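You operate a simulated robot arm through the tools that you are given. There is no shell and no other tool. Be economical: measure what you need, move in short steps, check, and stop when the job is done.

You are at the controls of a simulated robot arm. One attempt, no reset.

## Task
Fetch the yellow rubber pad and set it on the notepad.

Only the result counts: the job must be done as asked and must still hold three seconds after the hand-in. Knocking over, shifting, dropping, spilling or breaking anything else fails it.

## Robot
A 7-joint arm with a two-finger parallel gripper, fixed in place. Base frame: the origin is at the foot of the arm, x ahead of it, y to its left, z up; the work surface is at about z = 850. Lengths are in mm, angles in rad, forces in N, time in s.
With the tool pointing down near the work surface it reaches from about 300 to 700 mm from the base axis. Its first joint turns from -1.152 to 1.152 rad. Payload 1.57 kg.
The tool frame sits at the grasp point between the pads (the TCP): z along the fingers, y along the line on which they close. The tips reach 30 mm beyond it. The gripper opens to 110 mm. The fingers are 24 mm wide and 12 mm thick; the gripper's body (48 by 112 mm) begins 78 mm behind the TCP.
Orientation is that of the tool frame in the base frame, as [roll, pitch, yaw] about the fixed x, y, z axes, in that order (R = Rz(yaw) Ry(pitch) Rx(roll)). With the fingers straight down and closing along the base's y, the tool's x points along the base's -x, its y along +y and its z along -z.

## Interface
- The arm moves only by the tool step_arm. Its argument "commands" is a list of rows, each a list of 2 entries, a list of its own where there are three numbers: the shift along the tool's x, y, z in mm, then the turn about the tool's z in rad. In form: [[[tx, ty, tz], twist], ...]. A call has 1 to 20 rows; each row is the pose to reach, as a shift and turn from the pose commanded when the call began, along the tool's axes at that moment. "fingers" is the closure, from 0 (fully open) to 1 (shut), set as the call begins (left out, the last holds). A row lasts 0.2 s, in which the tool goes at most 50 mm and 0.15 rad; a call with a longer step from one row to the next is refused whole, and so is a gripper value outside its range. A pose out of reach is approached as far as the arm can. The call stops where the force on the tool passes 40 N (or 10 N more than at its start, if that is more) or the arm is blocked; 0.2 s more then pass. The fingers move at their own pace (about 108 mm/s each) and stop on an object; they squeeze with about 35 N. The grip force told is the motor's: it shows also when the fingers shut on nothing. Time passes only in rows, and 0.2 s behind the last, so rows that repeat a pose let the fingers close. It gives the time, the measured TCP pose, the force on the tool (base axes), the opening and the grip force at its end, in the units of the frame above (readings bear some noise), and new pictures: "pictures" is both (left out), scene, wrist or none.
- Cameras (640 x 400 px; columns grow to the right, rows downward): "scene" is fixed at [165.7, -412.6, 1409.1]; the picture's right is [0.60, -0.80, 0.00], its down [-0.58, -0.43, -0.69] and it looks along [0.56, 0.42, -0.72] (base axes); focal length 317 px, centre (320, 200). "wrist" rides on the gripper at [70, 16, -141] in the tool frame; the picture's right is [-0.23, 0.97, 0.00], its down [-0.85, -0.20, -0.48] and it looks along [-0.47, -0.11, 0.88] (tool axes); focal length 222 px, centre (320, 200). There is no depth. A picture from a camera that has moved, and an enlarged one, comes with that camera's place and axes in the base frame and with its lens. The place of the scene camera against the robot may be out by one fixed shift of up to 25 mm in any direction.
- close_up(camera, box): a new picture of the part [left, top, right, bottom] of that camera's present view, enlarged. The clock stands still meanwhile.
- close_job(): hands the job in; it is judged then, once.

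Go step by step. Nothing tells you positions but the pictures and the camera data: compare them with the known pose of the tool, close in by small moves and look again before you grip or let go. The budget is 90 turns and 200 pictures, counting those below and the enlarged ones. Unless the task says otherwise, let go and move clear before handing in, and close with one line.

The tools are called after "Call:" as name(argument=value, ...) on one line, values as JSON. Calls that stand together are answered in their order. step_arm: Moves the arm, as the interface text tells. Its arguments: {"type":"object","properties":{"commands":{"type":"array"},"fingers":{"type":"number"},"pictures":{"type":"string","enum":["both","scene","wrist","none"]}},"required":["commands"]} The other tools are called the same way: close_up (camera, box) takes an enlarged picture of a part of a camera's view; close_job () hands the job in.

At the start:

```text
t: 0.0
tcp_pos: [315.3, -273.6, 1124.1]
ee_rot: [-3.141, -0.001, 3.141]
wrist_force: [-0.3, -0.1, 0.1]
grip_width: 110.2
gripper_force: 0.0
```

scene: 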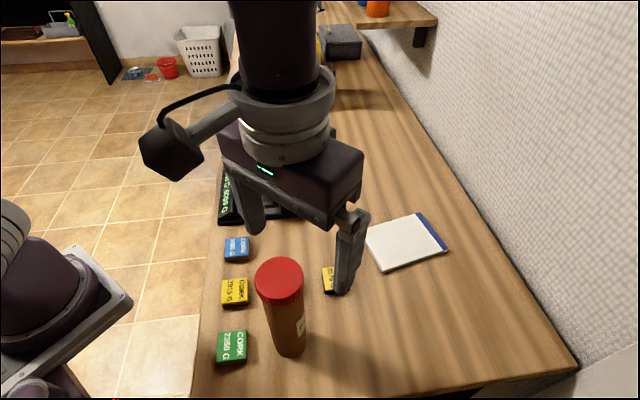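
wrist: 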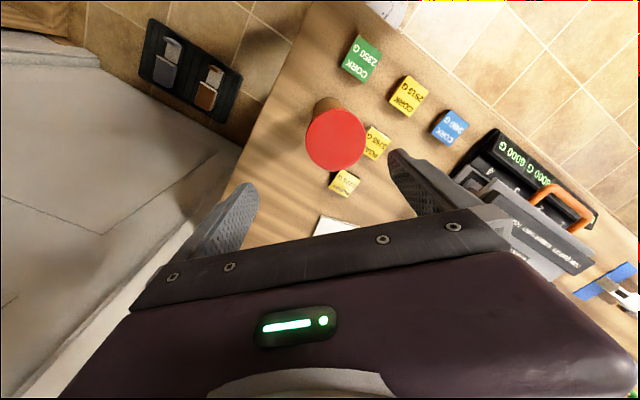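

I see several labelled blocks, with at least three yellow ones, and need to read the labels to find the rubber one.

Call:
close_up(camera="wrist", box=[300, 110, 420, 210])

Call:
close_up(camera="wrist", box=[330, 30, 480, 150])

Call:
close_up(camera="scene", box=[200, 160, 460, 380])

```text
4.00 times, centred on (360, 160) of wrist
camera zoom: at [246.4, -256.9, 1265.5], right [0.23, 0.97, 0.0], down [0.85, -0.2, 0.48], along [0.47, -0.11, -0.88], focal length 888 px, centre (160, 360)
```

zoom: 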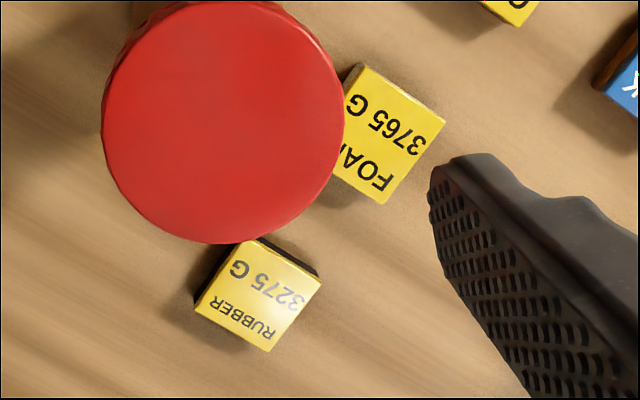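

```text
3.33 times, centred on (405, 90) of wrist
camera zoom: at [246.4, -256.9, 1265.5], right [0.23, 0.97, 0.0], down [0.85, -0.2, 0.48], along [0.47, -0.11, -0.88], focal length 740 px, centre (37, 567)
```

zoom: 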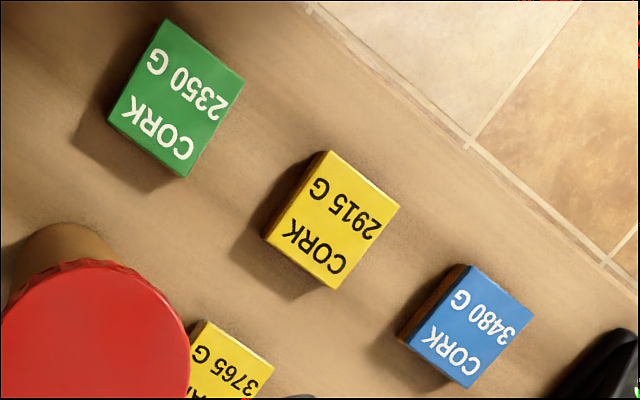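

```text
1.82 times, centred on (330, 270) of scene
camera zoom: at [165.7, -412.6, 1409.1], right [0.6, -0.8, 0.0], down [-0.58, -0.43, -0.69], along [0.56, 0.42, -0.72], focal length 577 px, centre (302, 73)
```

zoom: 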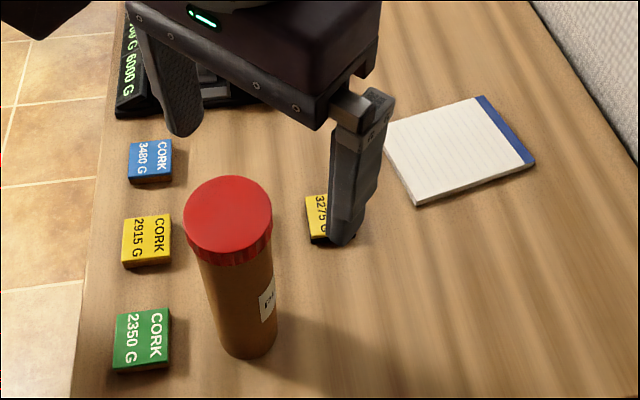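

The rubber pad is the small yellow one, about (434, -252), with the tall bottle near (305, -252) and the notepad around (615, -330). I move over the pad at height and look.

Call:
step_arm(commands=[[[-40, 7, 0], 0], [[-80, 14, 0], 0], [[-115, 22, 0], 0], [[-115, 22, 0], 0]])

```text
t: 1.0
tcp_pos: [431.6, -251.3, 1124.4]
ee_rot: [3.141, 0.0, -3.141]
wrist_force: [-0.3, 0.5, -0.8]
grip_width: 109.9
gripper_force: 0.1
camera wrist: at [361.8, -234.2, 1265.6], right [0.23, 0.97, 0.0], down [0.86, -0.2, 0.48], along [0.47, -0.11, -0.88], focal length 222 px, centre (320, 200)
```

scene: 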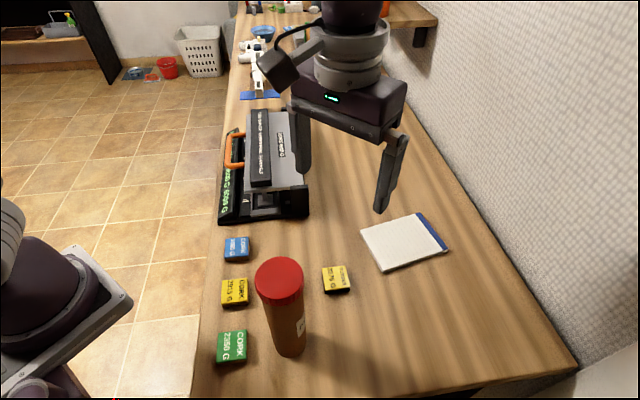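
wrist: 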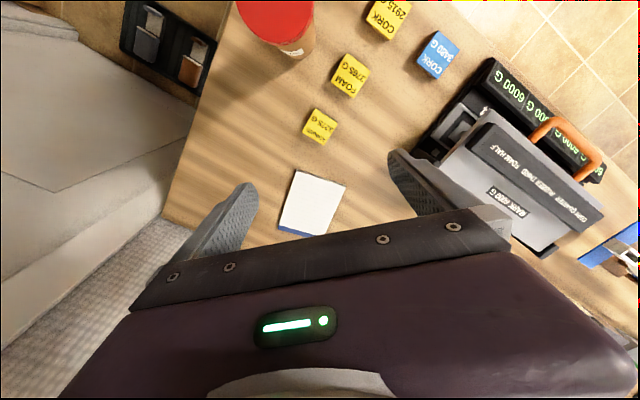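

The pad is nearly beneath the hand; I zoom in for its orientation and size, and on the notepad.

Call:
close_up(camera="wrist", box=[280, 90, 360, 140])

Call:
close_up(camera="wrist", box=[240, 140, 400, 240])

Call:
close_up(camera="scene", box=[250, 210, 460, 360])

Call:
close_up(camera="wrist", box=[420, 50, 640, 260])

```text
8.00 times, centred on (320, 115) of wrist
camera zoom: at [361.8, -234.2, 1265.6], right [0.23, 0.97, 0.0], down [0.86, -0.2, 0.48], along [0.47, -0.11, -0.88], focal length 1777 px, centre (320, 880)
```

zoom: 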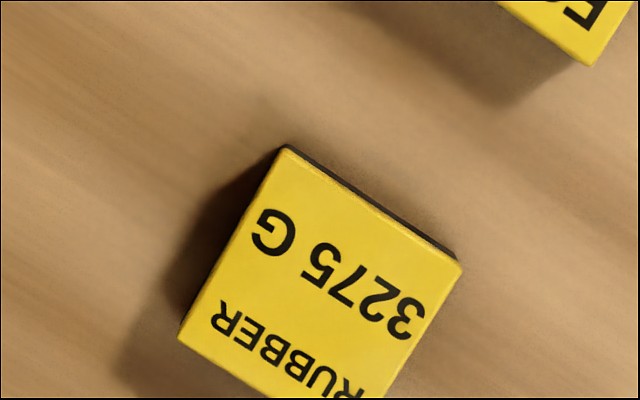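

```text
4.00 times, centred on (320, 190) of wrist
camera zoom: at [361.8, -234.2, 1265.6], right [0.23, 0.97, 0.0], down [0.86, -0.2, 0.48], along [0.47, -0.11, -0.88], focal length 888 px, centre (320, 240)
```

zoom: 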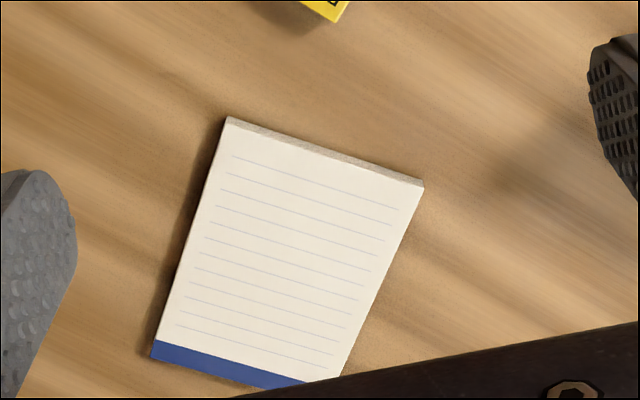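

```text
2.67 times, centred on (355, 285) of scene
camera zoom: at [165.7, -412.5, 1409.1], right [0.6, -0.8, 0.0], down [-0.58, -0.43, -0.69], along [0.56, 0.42, -0.72], focal length 846 px, centre (227, -27)
```

zoom: 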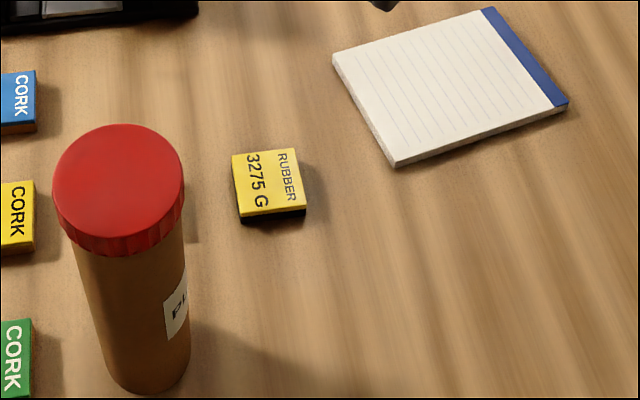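

```text
1.90 times, centred on (530, 155) of wrist
camera zoom: at [361.8, -234.2, 1265.6], right [0.23, 0.97, 0.0], down [0.86, -0.2, 0.48], along [0.47, -0.11, -0.88], focal length 423 px, centre (-80, 286)
```

zoom: 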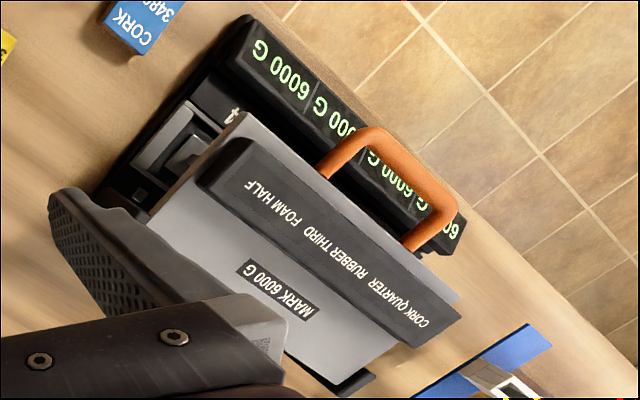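

The pad is a ~45 mm square turned 45° in the base frame, centred about (435, -252), top near z=864. I twist 45° so the camera stays away from the bottle, and come down partway.

Call:
step_arm(commands=[[[-4, -1, 0], 0.14], [[-4, -1, 0], 0.28], [[-4, -1, 0], 0.42], [[-4, -1, 0], 0.56], [[-4, -1, 0], 0.69], [[-4, -1, 0], 0.775], [[-4, -1, 40], 0.775], [[-4, -1, 80], 0.775], [[-4, -1, 120], 0.775], [[-4, -1, 150], 0.775], [[-4, -1, 150], 0.775]])

```text
t: 3.4
tcp_pos: [433.9, -253.3, 974.2]
ee_rot: [-3.141, 0.0, 2.365]
wrist_force: [-0.4, -0.5, -0.4]
grip_width: 109.9
gripper_force: 0.1
camera wrist: at [395.4, -192.0, 1116.2], right [0.84, 0.54, 0.0], down [0.47, -0.74, 0.48], along [0.26, -0.4, -0.88], focal length 222 px, centre (320, 200)
```

scene: 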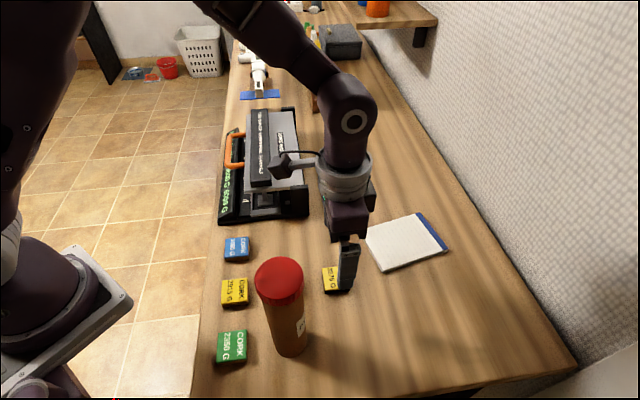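
wrist: 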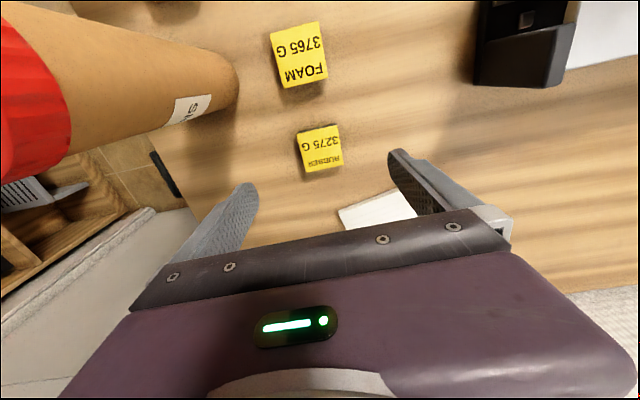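

The pad looks aligned with the fingers; I zoom in to refine its centre.

Call:
close_up(camera="wrist", box=[280, 120, 360, 180])

```text
6.67 times, centred on (320, 150) of wrist
camera zoom: at [395.4, -192.0, 1116.2], right [0.84, 0.54, 0.0], down [0.47, -0.74, 0.48], along [0.26, -0.4, -0.88], focal length 1481 px, centre (320, 533)
```

zoom: 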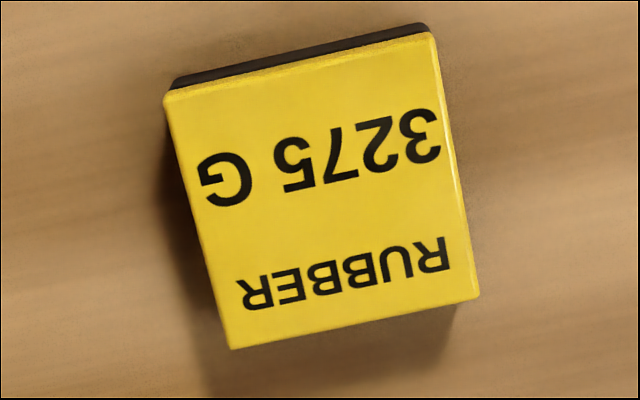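

Offset is small (about +1, +3 mm in tool axes). I descend until the tips are just above the surface, then check.

Call:
step_arm(commands=[[[1, 3, 30], 0], [[1, 3, 60], 0], [[1, 3, 80], 0], [[1, 3, 89], 0], [[1, 3, 89], 0]])

```text
t: 4.6
tcp_pos: [436.8, -249.9, 885.0]
ee_rot: [3.14, 0.001, 2.369]
wrist_force: [0.0, 0.4, -0.2]
grip_width: 110.0
gripper_force: 0.0
camera wrist: at [397.8, -189.0, 1026.4], right [0.84, 0.54, 0.0], down [0.47, -0.74, 0.48], along [0.26, -0.4, -0.88], focal length 222 px, centre (320, 200)
```

scene: 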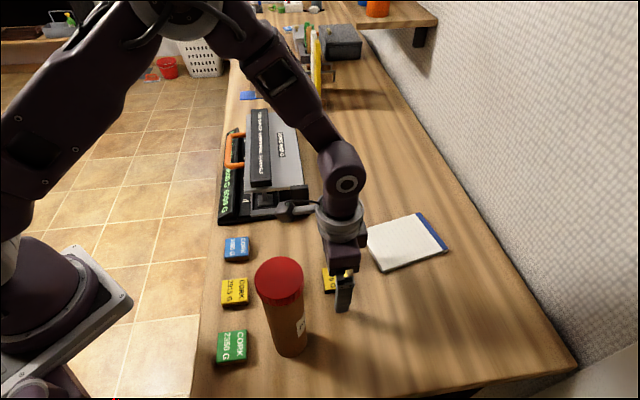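
wrist: 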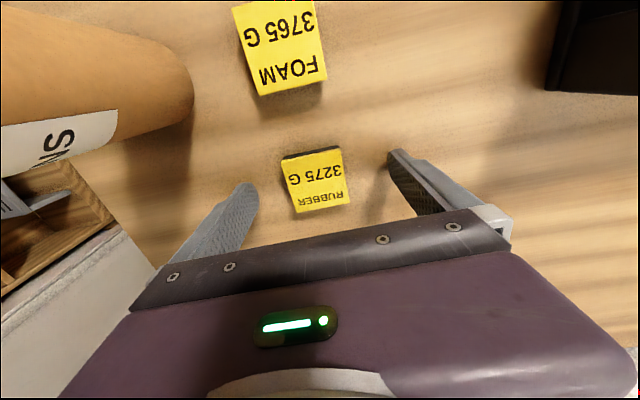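

The pad sits centred between the fingertips. I lower 2 mm more and close.

Call:
step_arm(commands=[[[0, 0, 2], 0], [[0, 0, 2], 0], [[0, 0, 2], 0], [[0, 0, 2], 0]], fingers=1)

```text
t: 5.6
tcp_pos: [436.2, -250.0, 883.8]
ee_rot: [-3.14, 0.001, 2.368]
wrist_force: [1.2, 0.4, 0.8]
grip_width: 45.1
gripper_force: 35.2
camera wrist: at [397.6, -189.3, 1024.8], right [0.84, 0.54, 0.0], down [0.47, -0.74, 0.48], along [0.26, -0.4, -0.88], focal length 222 px, centre (320, 200)
```

scene: 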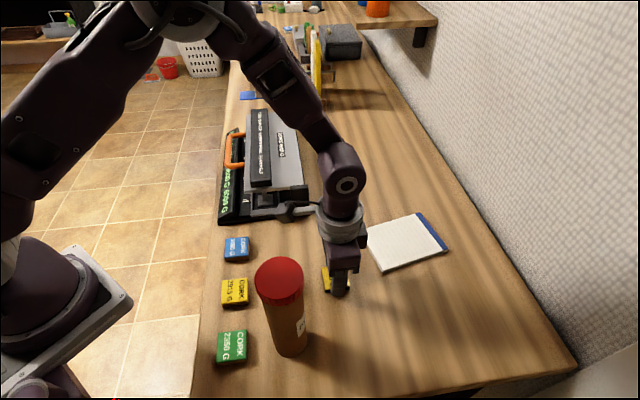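
wrist: 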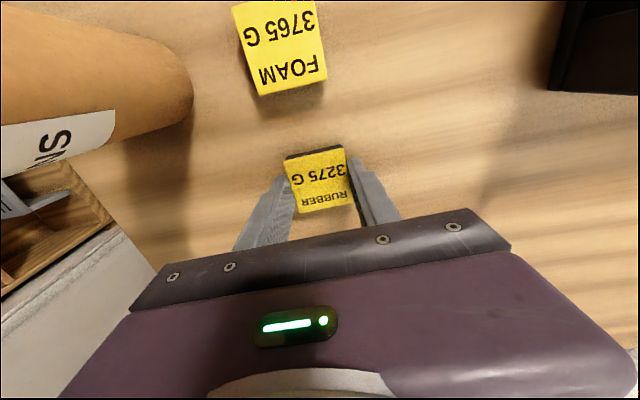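

The pad is gripped at 45 mm width. I lift it slowly and check that it holds.

Call:
step_arm(commands=[[[0, 0, -5], 0], [[0, 0, -15], 0], [[0, 0, -35], 0], [[0, 0, -60], 0], [[0, 0, -90], 0], [[0, 0, -90], 0]])

```text
t: 7.0
tcp_pos: [437.2, -250.1, 971.6]
ee_rot: [-3.142, -0.001, 2.367]
wrist_force: [-0.1, -0.1, 0.0]
grip_width: 45.0
gripper_force: 35.1
camera wrist: at [397.8, -188.6, 1113.7], right [0.84, 0.54, 0.0], down [0.47, -0.74, 0.48], along [0.26, -0.4, -0.88], focal length 222 px, centre (320, 200)
```

scene: 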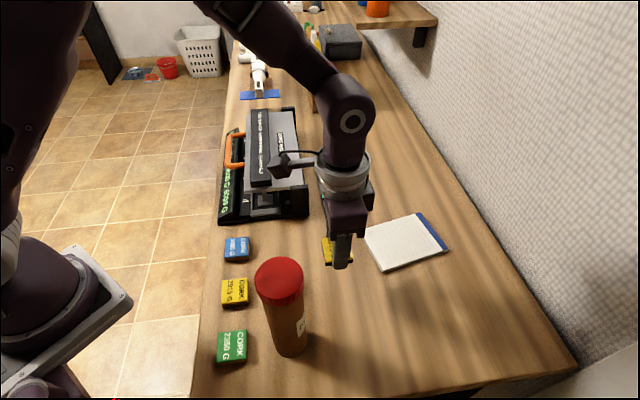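
wrist: 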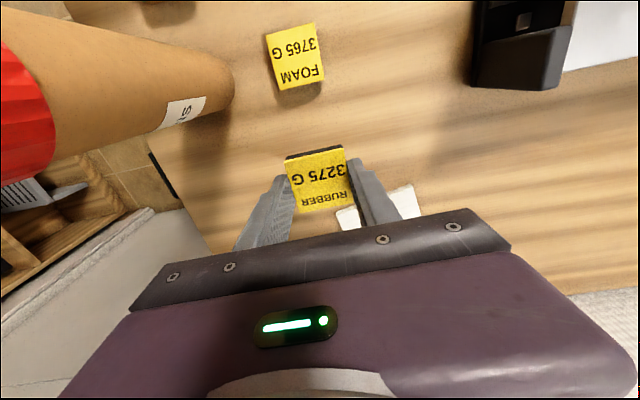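

The pad is held. The notepad's corners give a centre of about (595, -310), 103 × 150 mm; I carry the pad to about (590, -307) at this height.

Call:
step_arm(commands=[[[-30, 13, 0], 0], [[-60, 26, 0], 0], [[-90, 40, 0], 0], [[-120, 53, 0], 0], [[-149, 66, 0], 0], [[-149, 66, 0], 0]])

```text
t: 8.4
tcp_pos: [590.3, -307.2, 970.8]
ee_rot: [-3.141, -0.003, 2.365]
wrist_force: [-0.2, -0.1, -0.8]
grip_width: 45.1
gripper_force: 35.2
camera wrist: at [550.8, -247.4, 1112.3], right [0.84, 0.54, 0.0], down [0.47, -0.74, 0.48], along [0.26, -0.4, -0.88], focal length 222 px, centre (320, 200)
```

scene: 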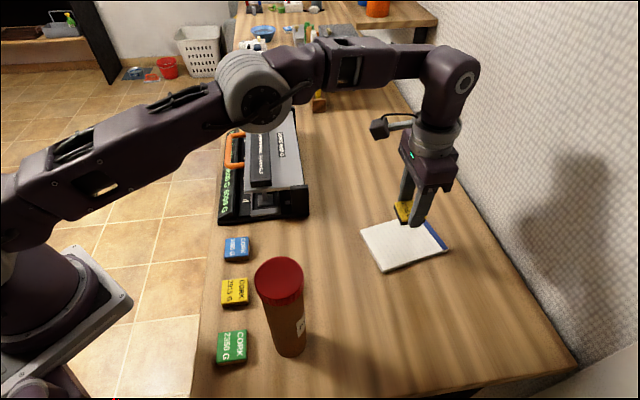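
wrist: 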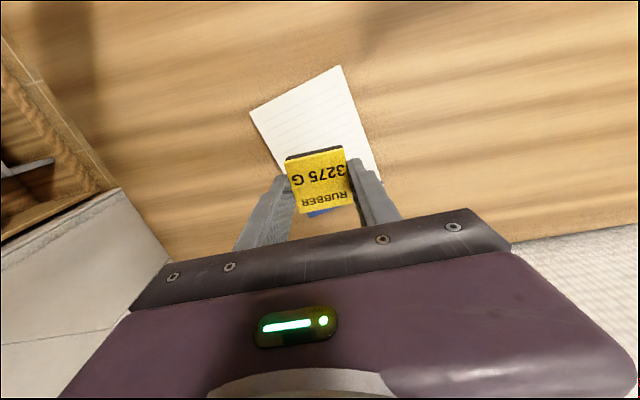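

The notepad corners agree, and the pad is over its middle. I lower toward the surface of the notepad.

Call:
step_arm(commands=[[[0, 0, 30], 0], [[0, 0, 55], 0], [[0, 0, 68], 0], [[0, 0, 72], 0], [[0, 0, 72], 0]])

Call:
close_up(camera="scene", box=[350, 180, 470, 280])

```text
t: 9.6
tcp_pos: [589.0, -307.0, 900.8]
ee_rot: [3.141, 0.0, 2.367]
wrist_force: [-0.4, -0.4, -0.6]
grip_width: 45.3
gripper_force: 34.9
camera wrist: at [550.3, -245.4, 1042.0], right [0.84, 0.54, 0.0], down [0.47, -0.74, 0.48], along [0.26, -0.4, -0.88], focal length 222 px, centre (320, 200)
```

scene: 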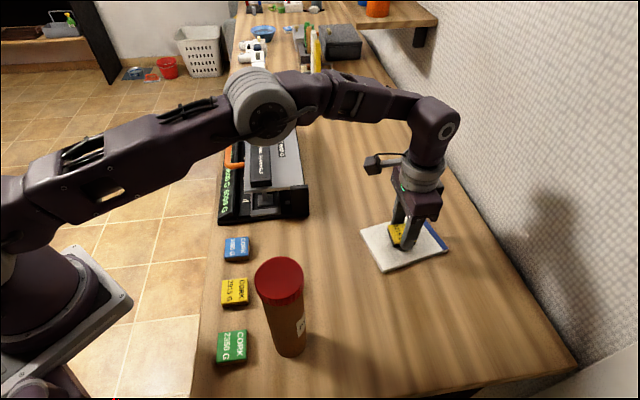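
wrist: 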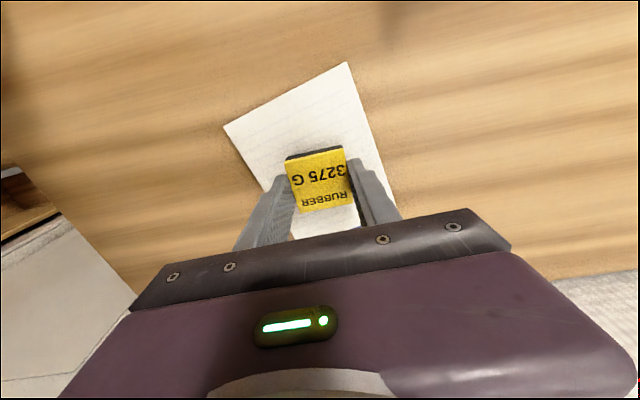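

```text
4.00 times, centred on (410, 230) of scene
camera zoom: at [165.7, -412.6, 1409.1], right [0.6, -0.8, 0.0], down [-0.58, -0.43, -0.69], along [0.56, 0.42, -0.72], focal length 1269 px, centre (-40, 80)
```

zoom: 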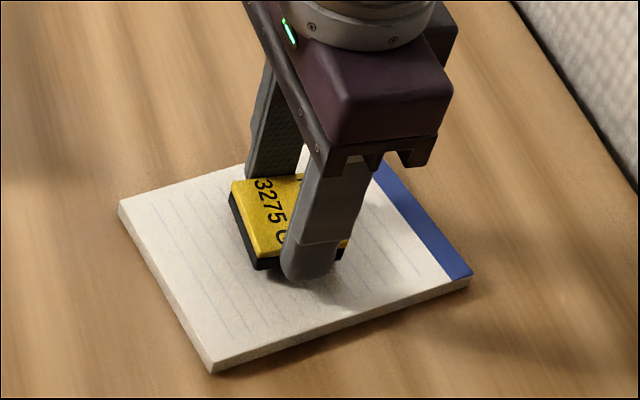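

The pad hovers a few mm over the notepad. I creep down while watching the force.

Call:
step_arm(commands=[[[0, 0, 2], 0], [[0, 0, 4], 0], [[0, 0, 5], 0], [[0, 0, 5], 0]], pictures="none")

Call:
close_up(camera="scene", box=[380, 210, 440, 260])

```text
t: 10.6
tcp_pos: [588.8, -308.3, 894.7]
ee_rot: [-3.14, -0.001, 2.367]
wrist_force: [-0.2, 0.0, -0.7]
grip_width: 45.1
gripper_force: 35.0
```

```text
8.00 times, centred on (410, 235) of scene
camera zoom: at [165.7, -412.6, 1409.1], right [0.6, -0.8, 0.0], down [-0.58, -0.43, -0.69], along [0.56, 0.42, -0.72], focal length 2539 px, centre (-400, -80)
```

zoom: 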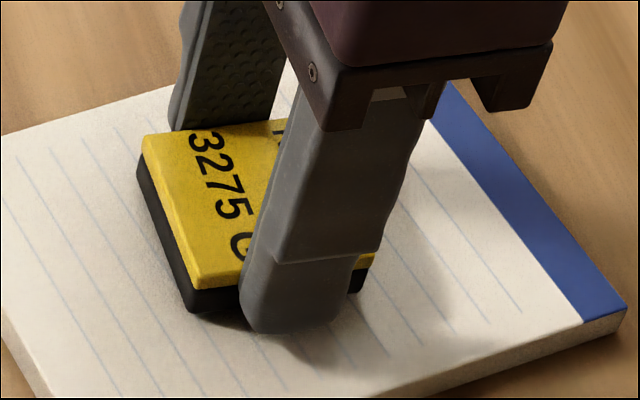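

Call:
step_arm(commands=[[[0, 0, 1], 0], [[0, 0, 1], 0], [[0, 0, 2], 0], [[0, 0, 2], 0]], pictures="none")

Call:
close_up(camera="scene", box=[380, 210, 440, 260])

```text
t: 11.6
tcp_pos: [589.6, -307.8, 893.9]
ee_rot: [3.141, -0.001, 2.366]
wrist_force: [-0.5, 1.2, 2.4]
grip_width: 45.0
gripper_force: 35.1
```

```text
8.00 times, centred on (410, 235) of scene
camera zoom: at [165.6, -412.5, 1409.1], right [0.6, -0.8, 0.0], down [-0.58, -0.43, -0.69], along [0.56, 0.42, -0.72], focal length 2539 px, centre (-400, -80)
```

zoom: 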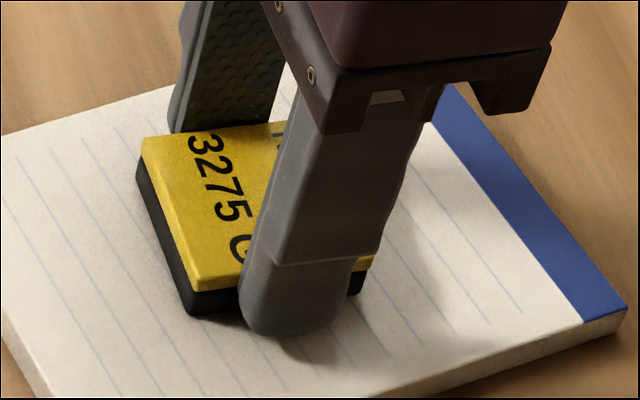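

The force has risen by about 3 N, so the pad touches the notepad. I open the fingers in place.

Call:
step_arm(commands=[[[0, 0, 0], 0], [[0, 0, 0], 0], [[0, 0, 0], 0]], fingers=0.2)

```text
t: 12.4
tcp_pos: [588.8, -307.8, 893.6]
ee_rot: [-3.141, -0.001, 2.367]
wrist_force: [-0.7, 0.5, 0.8]
grip_width: 88.0
gripper_force: 0.0
camera wrist: at [550.6, -245.9, 1035.7], right [0.84, 0.54, 0.0], down [0.47, -0.74, 0.48], along [0.26, -0.4, -0.88], focal length 222 px, centre (320, 200)
```

scene: 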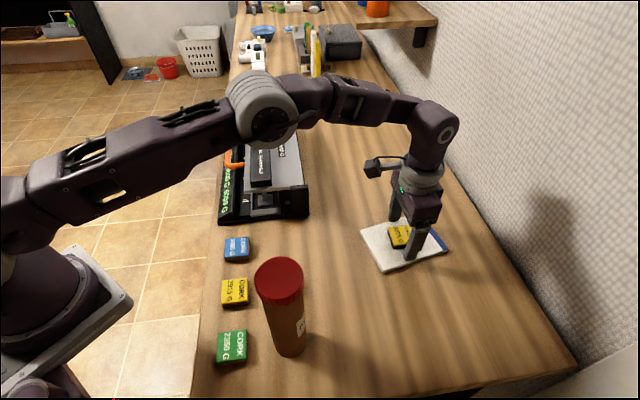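
wrist: 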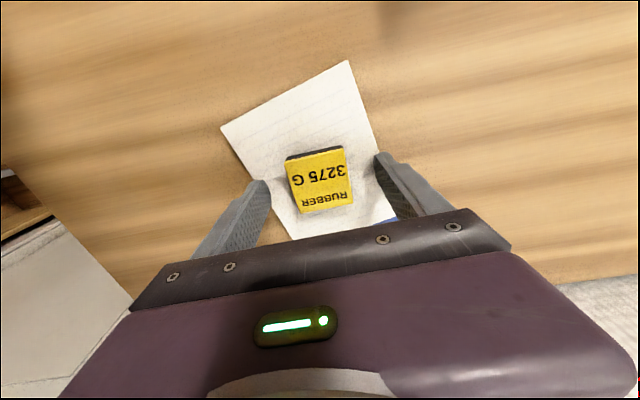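

The pad rests on the notepad and the fingers are clear of it. I rise straight up.

Call:
step_arm(commands=[[[0, 0, -20], 0], [[0, 0, -50], 0], [[0, 0, -85], 0], [[0, 0, -120], 0], [[0, 0, -120], 0]])

Call:
close_up(camera="scene", box=[350, 190, 470, 280])

```text
t: 13.6
tcp_pos: [588.7, -306.7, 1015.4]
ee_rot: [3.141, 0.001, 2.366]
wrist_force: [0.0, -0.2, -0.1]
grip_width: 88.1
gripper_force: 0.2
camera wrist: at [549.3, -245.7, 1157.0], right [0.84, 0.54, 0.0], down [0.47, -0.74, 0.48], along [0.26, -0.4, -0.88], focal length 222 px, centre (320, 200)
```

scene: 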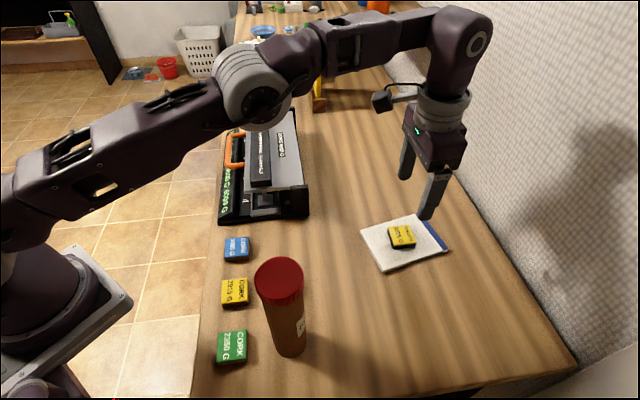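
wrist: 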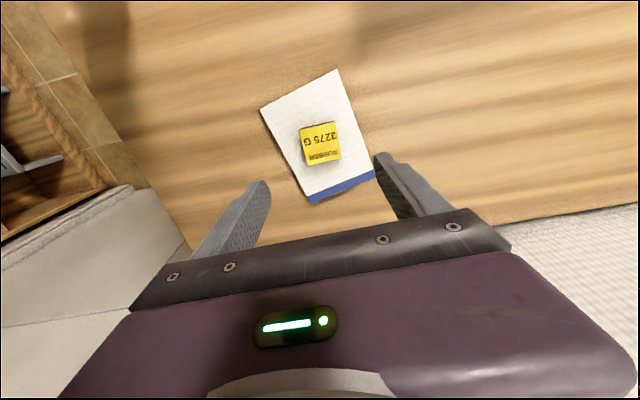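

```text
4.44 times, centred on (410, 235) of scene
camera zoom: at [165.7, -412.6, 1409.1], right [0.6, -0.8, 0.0], down [-0.58, -0.43, -0.69], along [0.56, 0.42, -0.72], focal length 1410 px, centre (-80, 44)
```

zoom: 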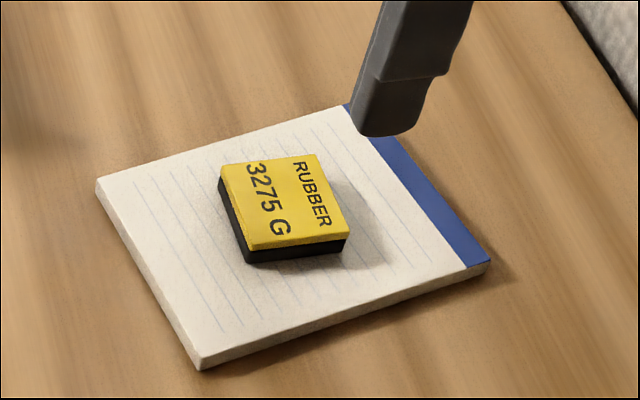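

The rubber pad lies flat in the middle of the notepad, nothing else has moved, and the hand is clear. I hand in.

Call:
close_job()

```text
The job is handed in.
```

The yellow rubber pad is lying flat near the middle of the notepad, the gripper is clear, and the last pictures show nothing else disturbed.
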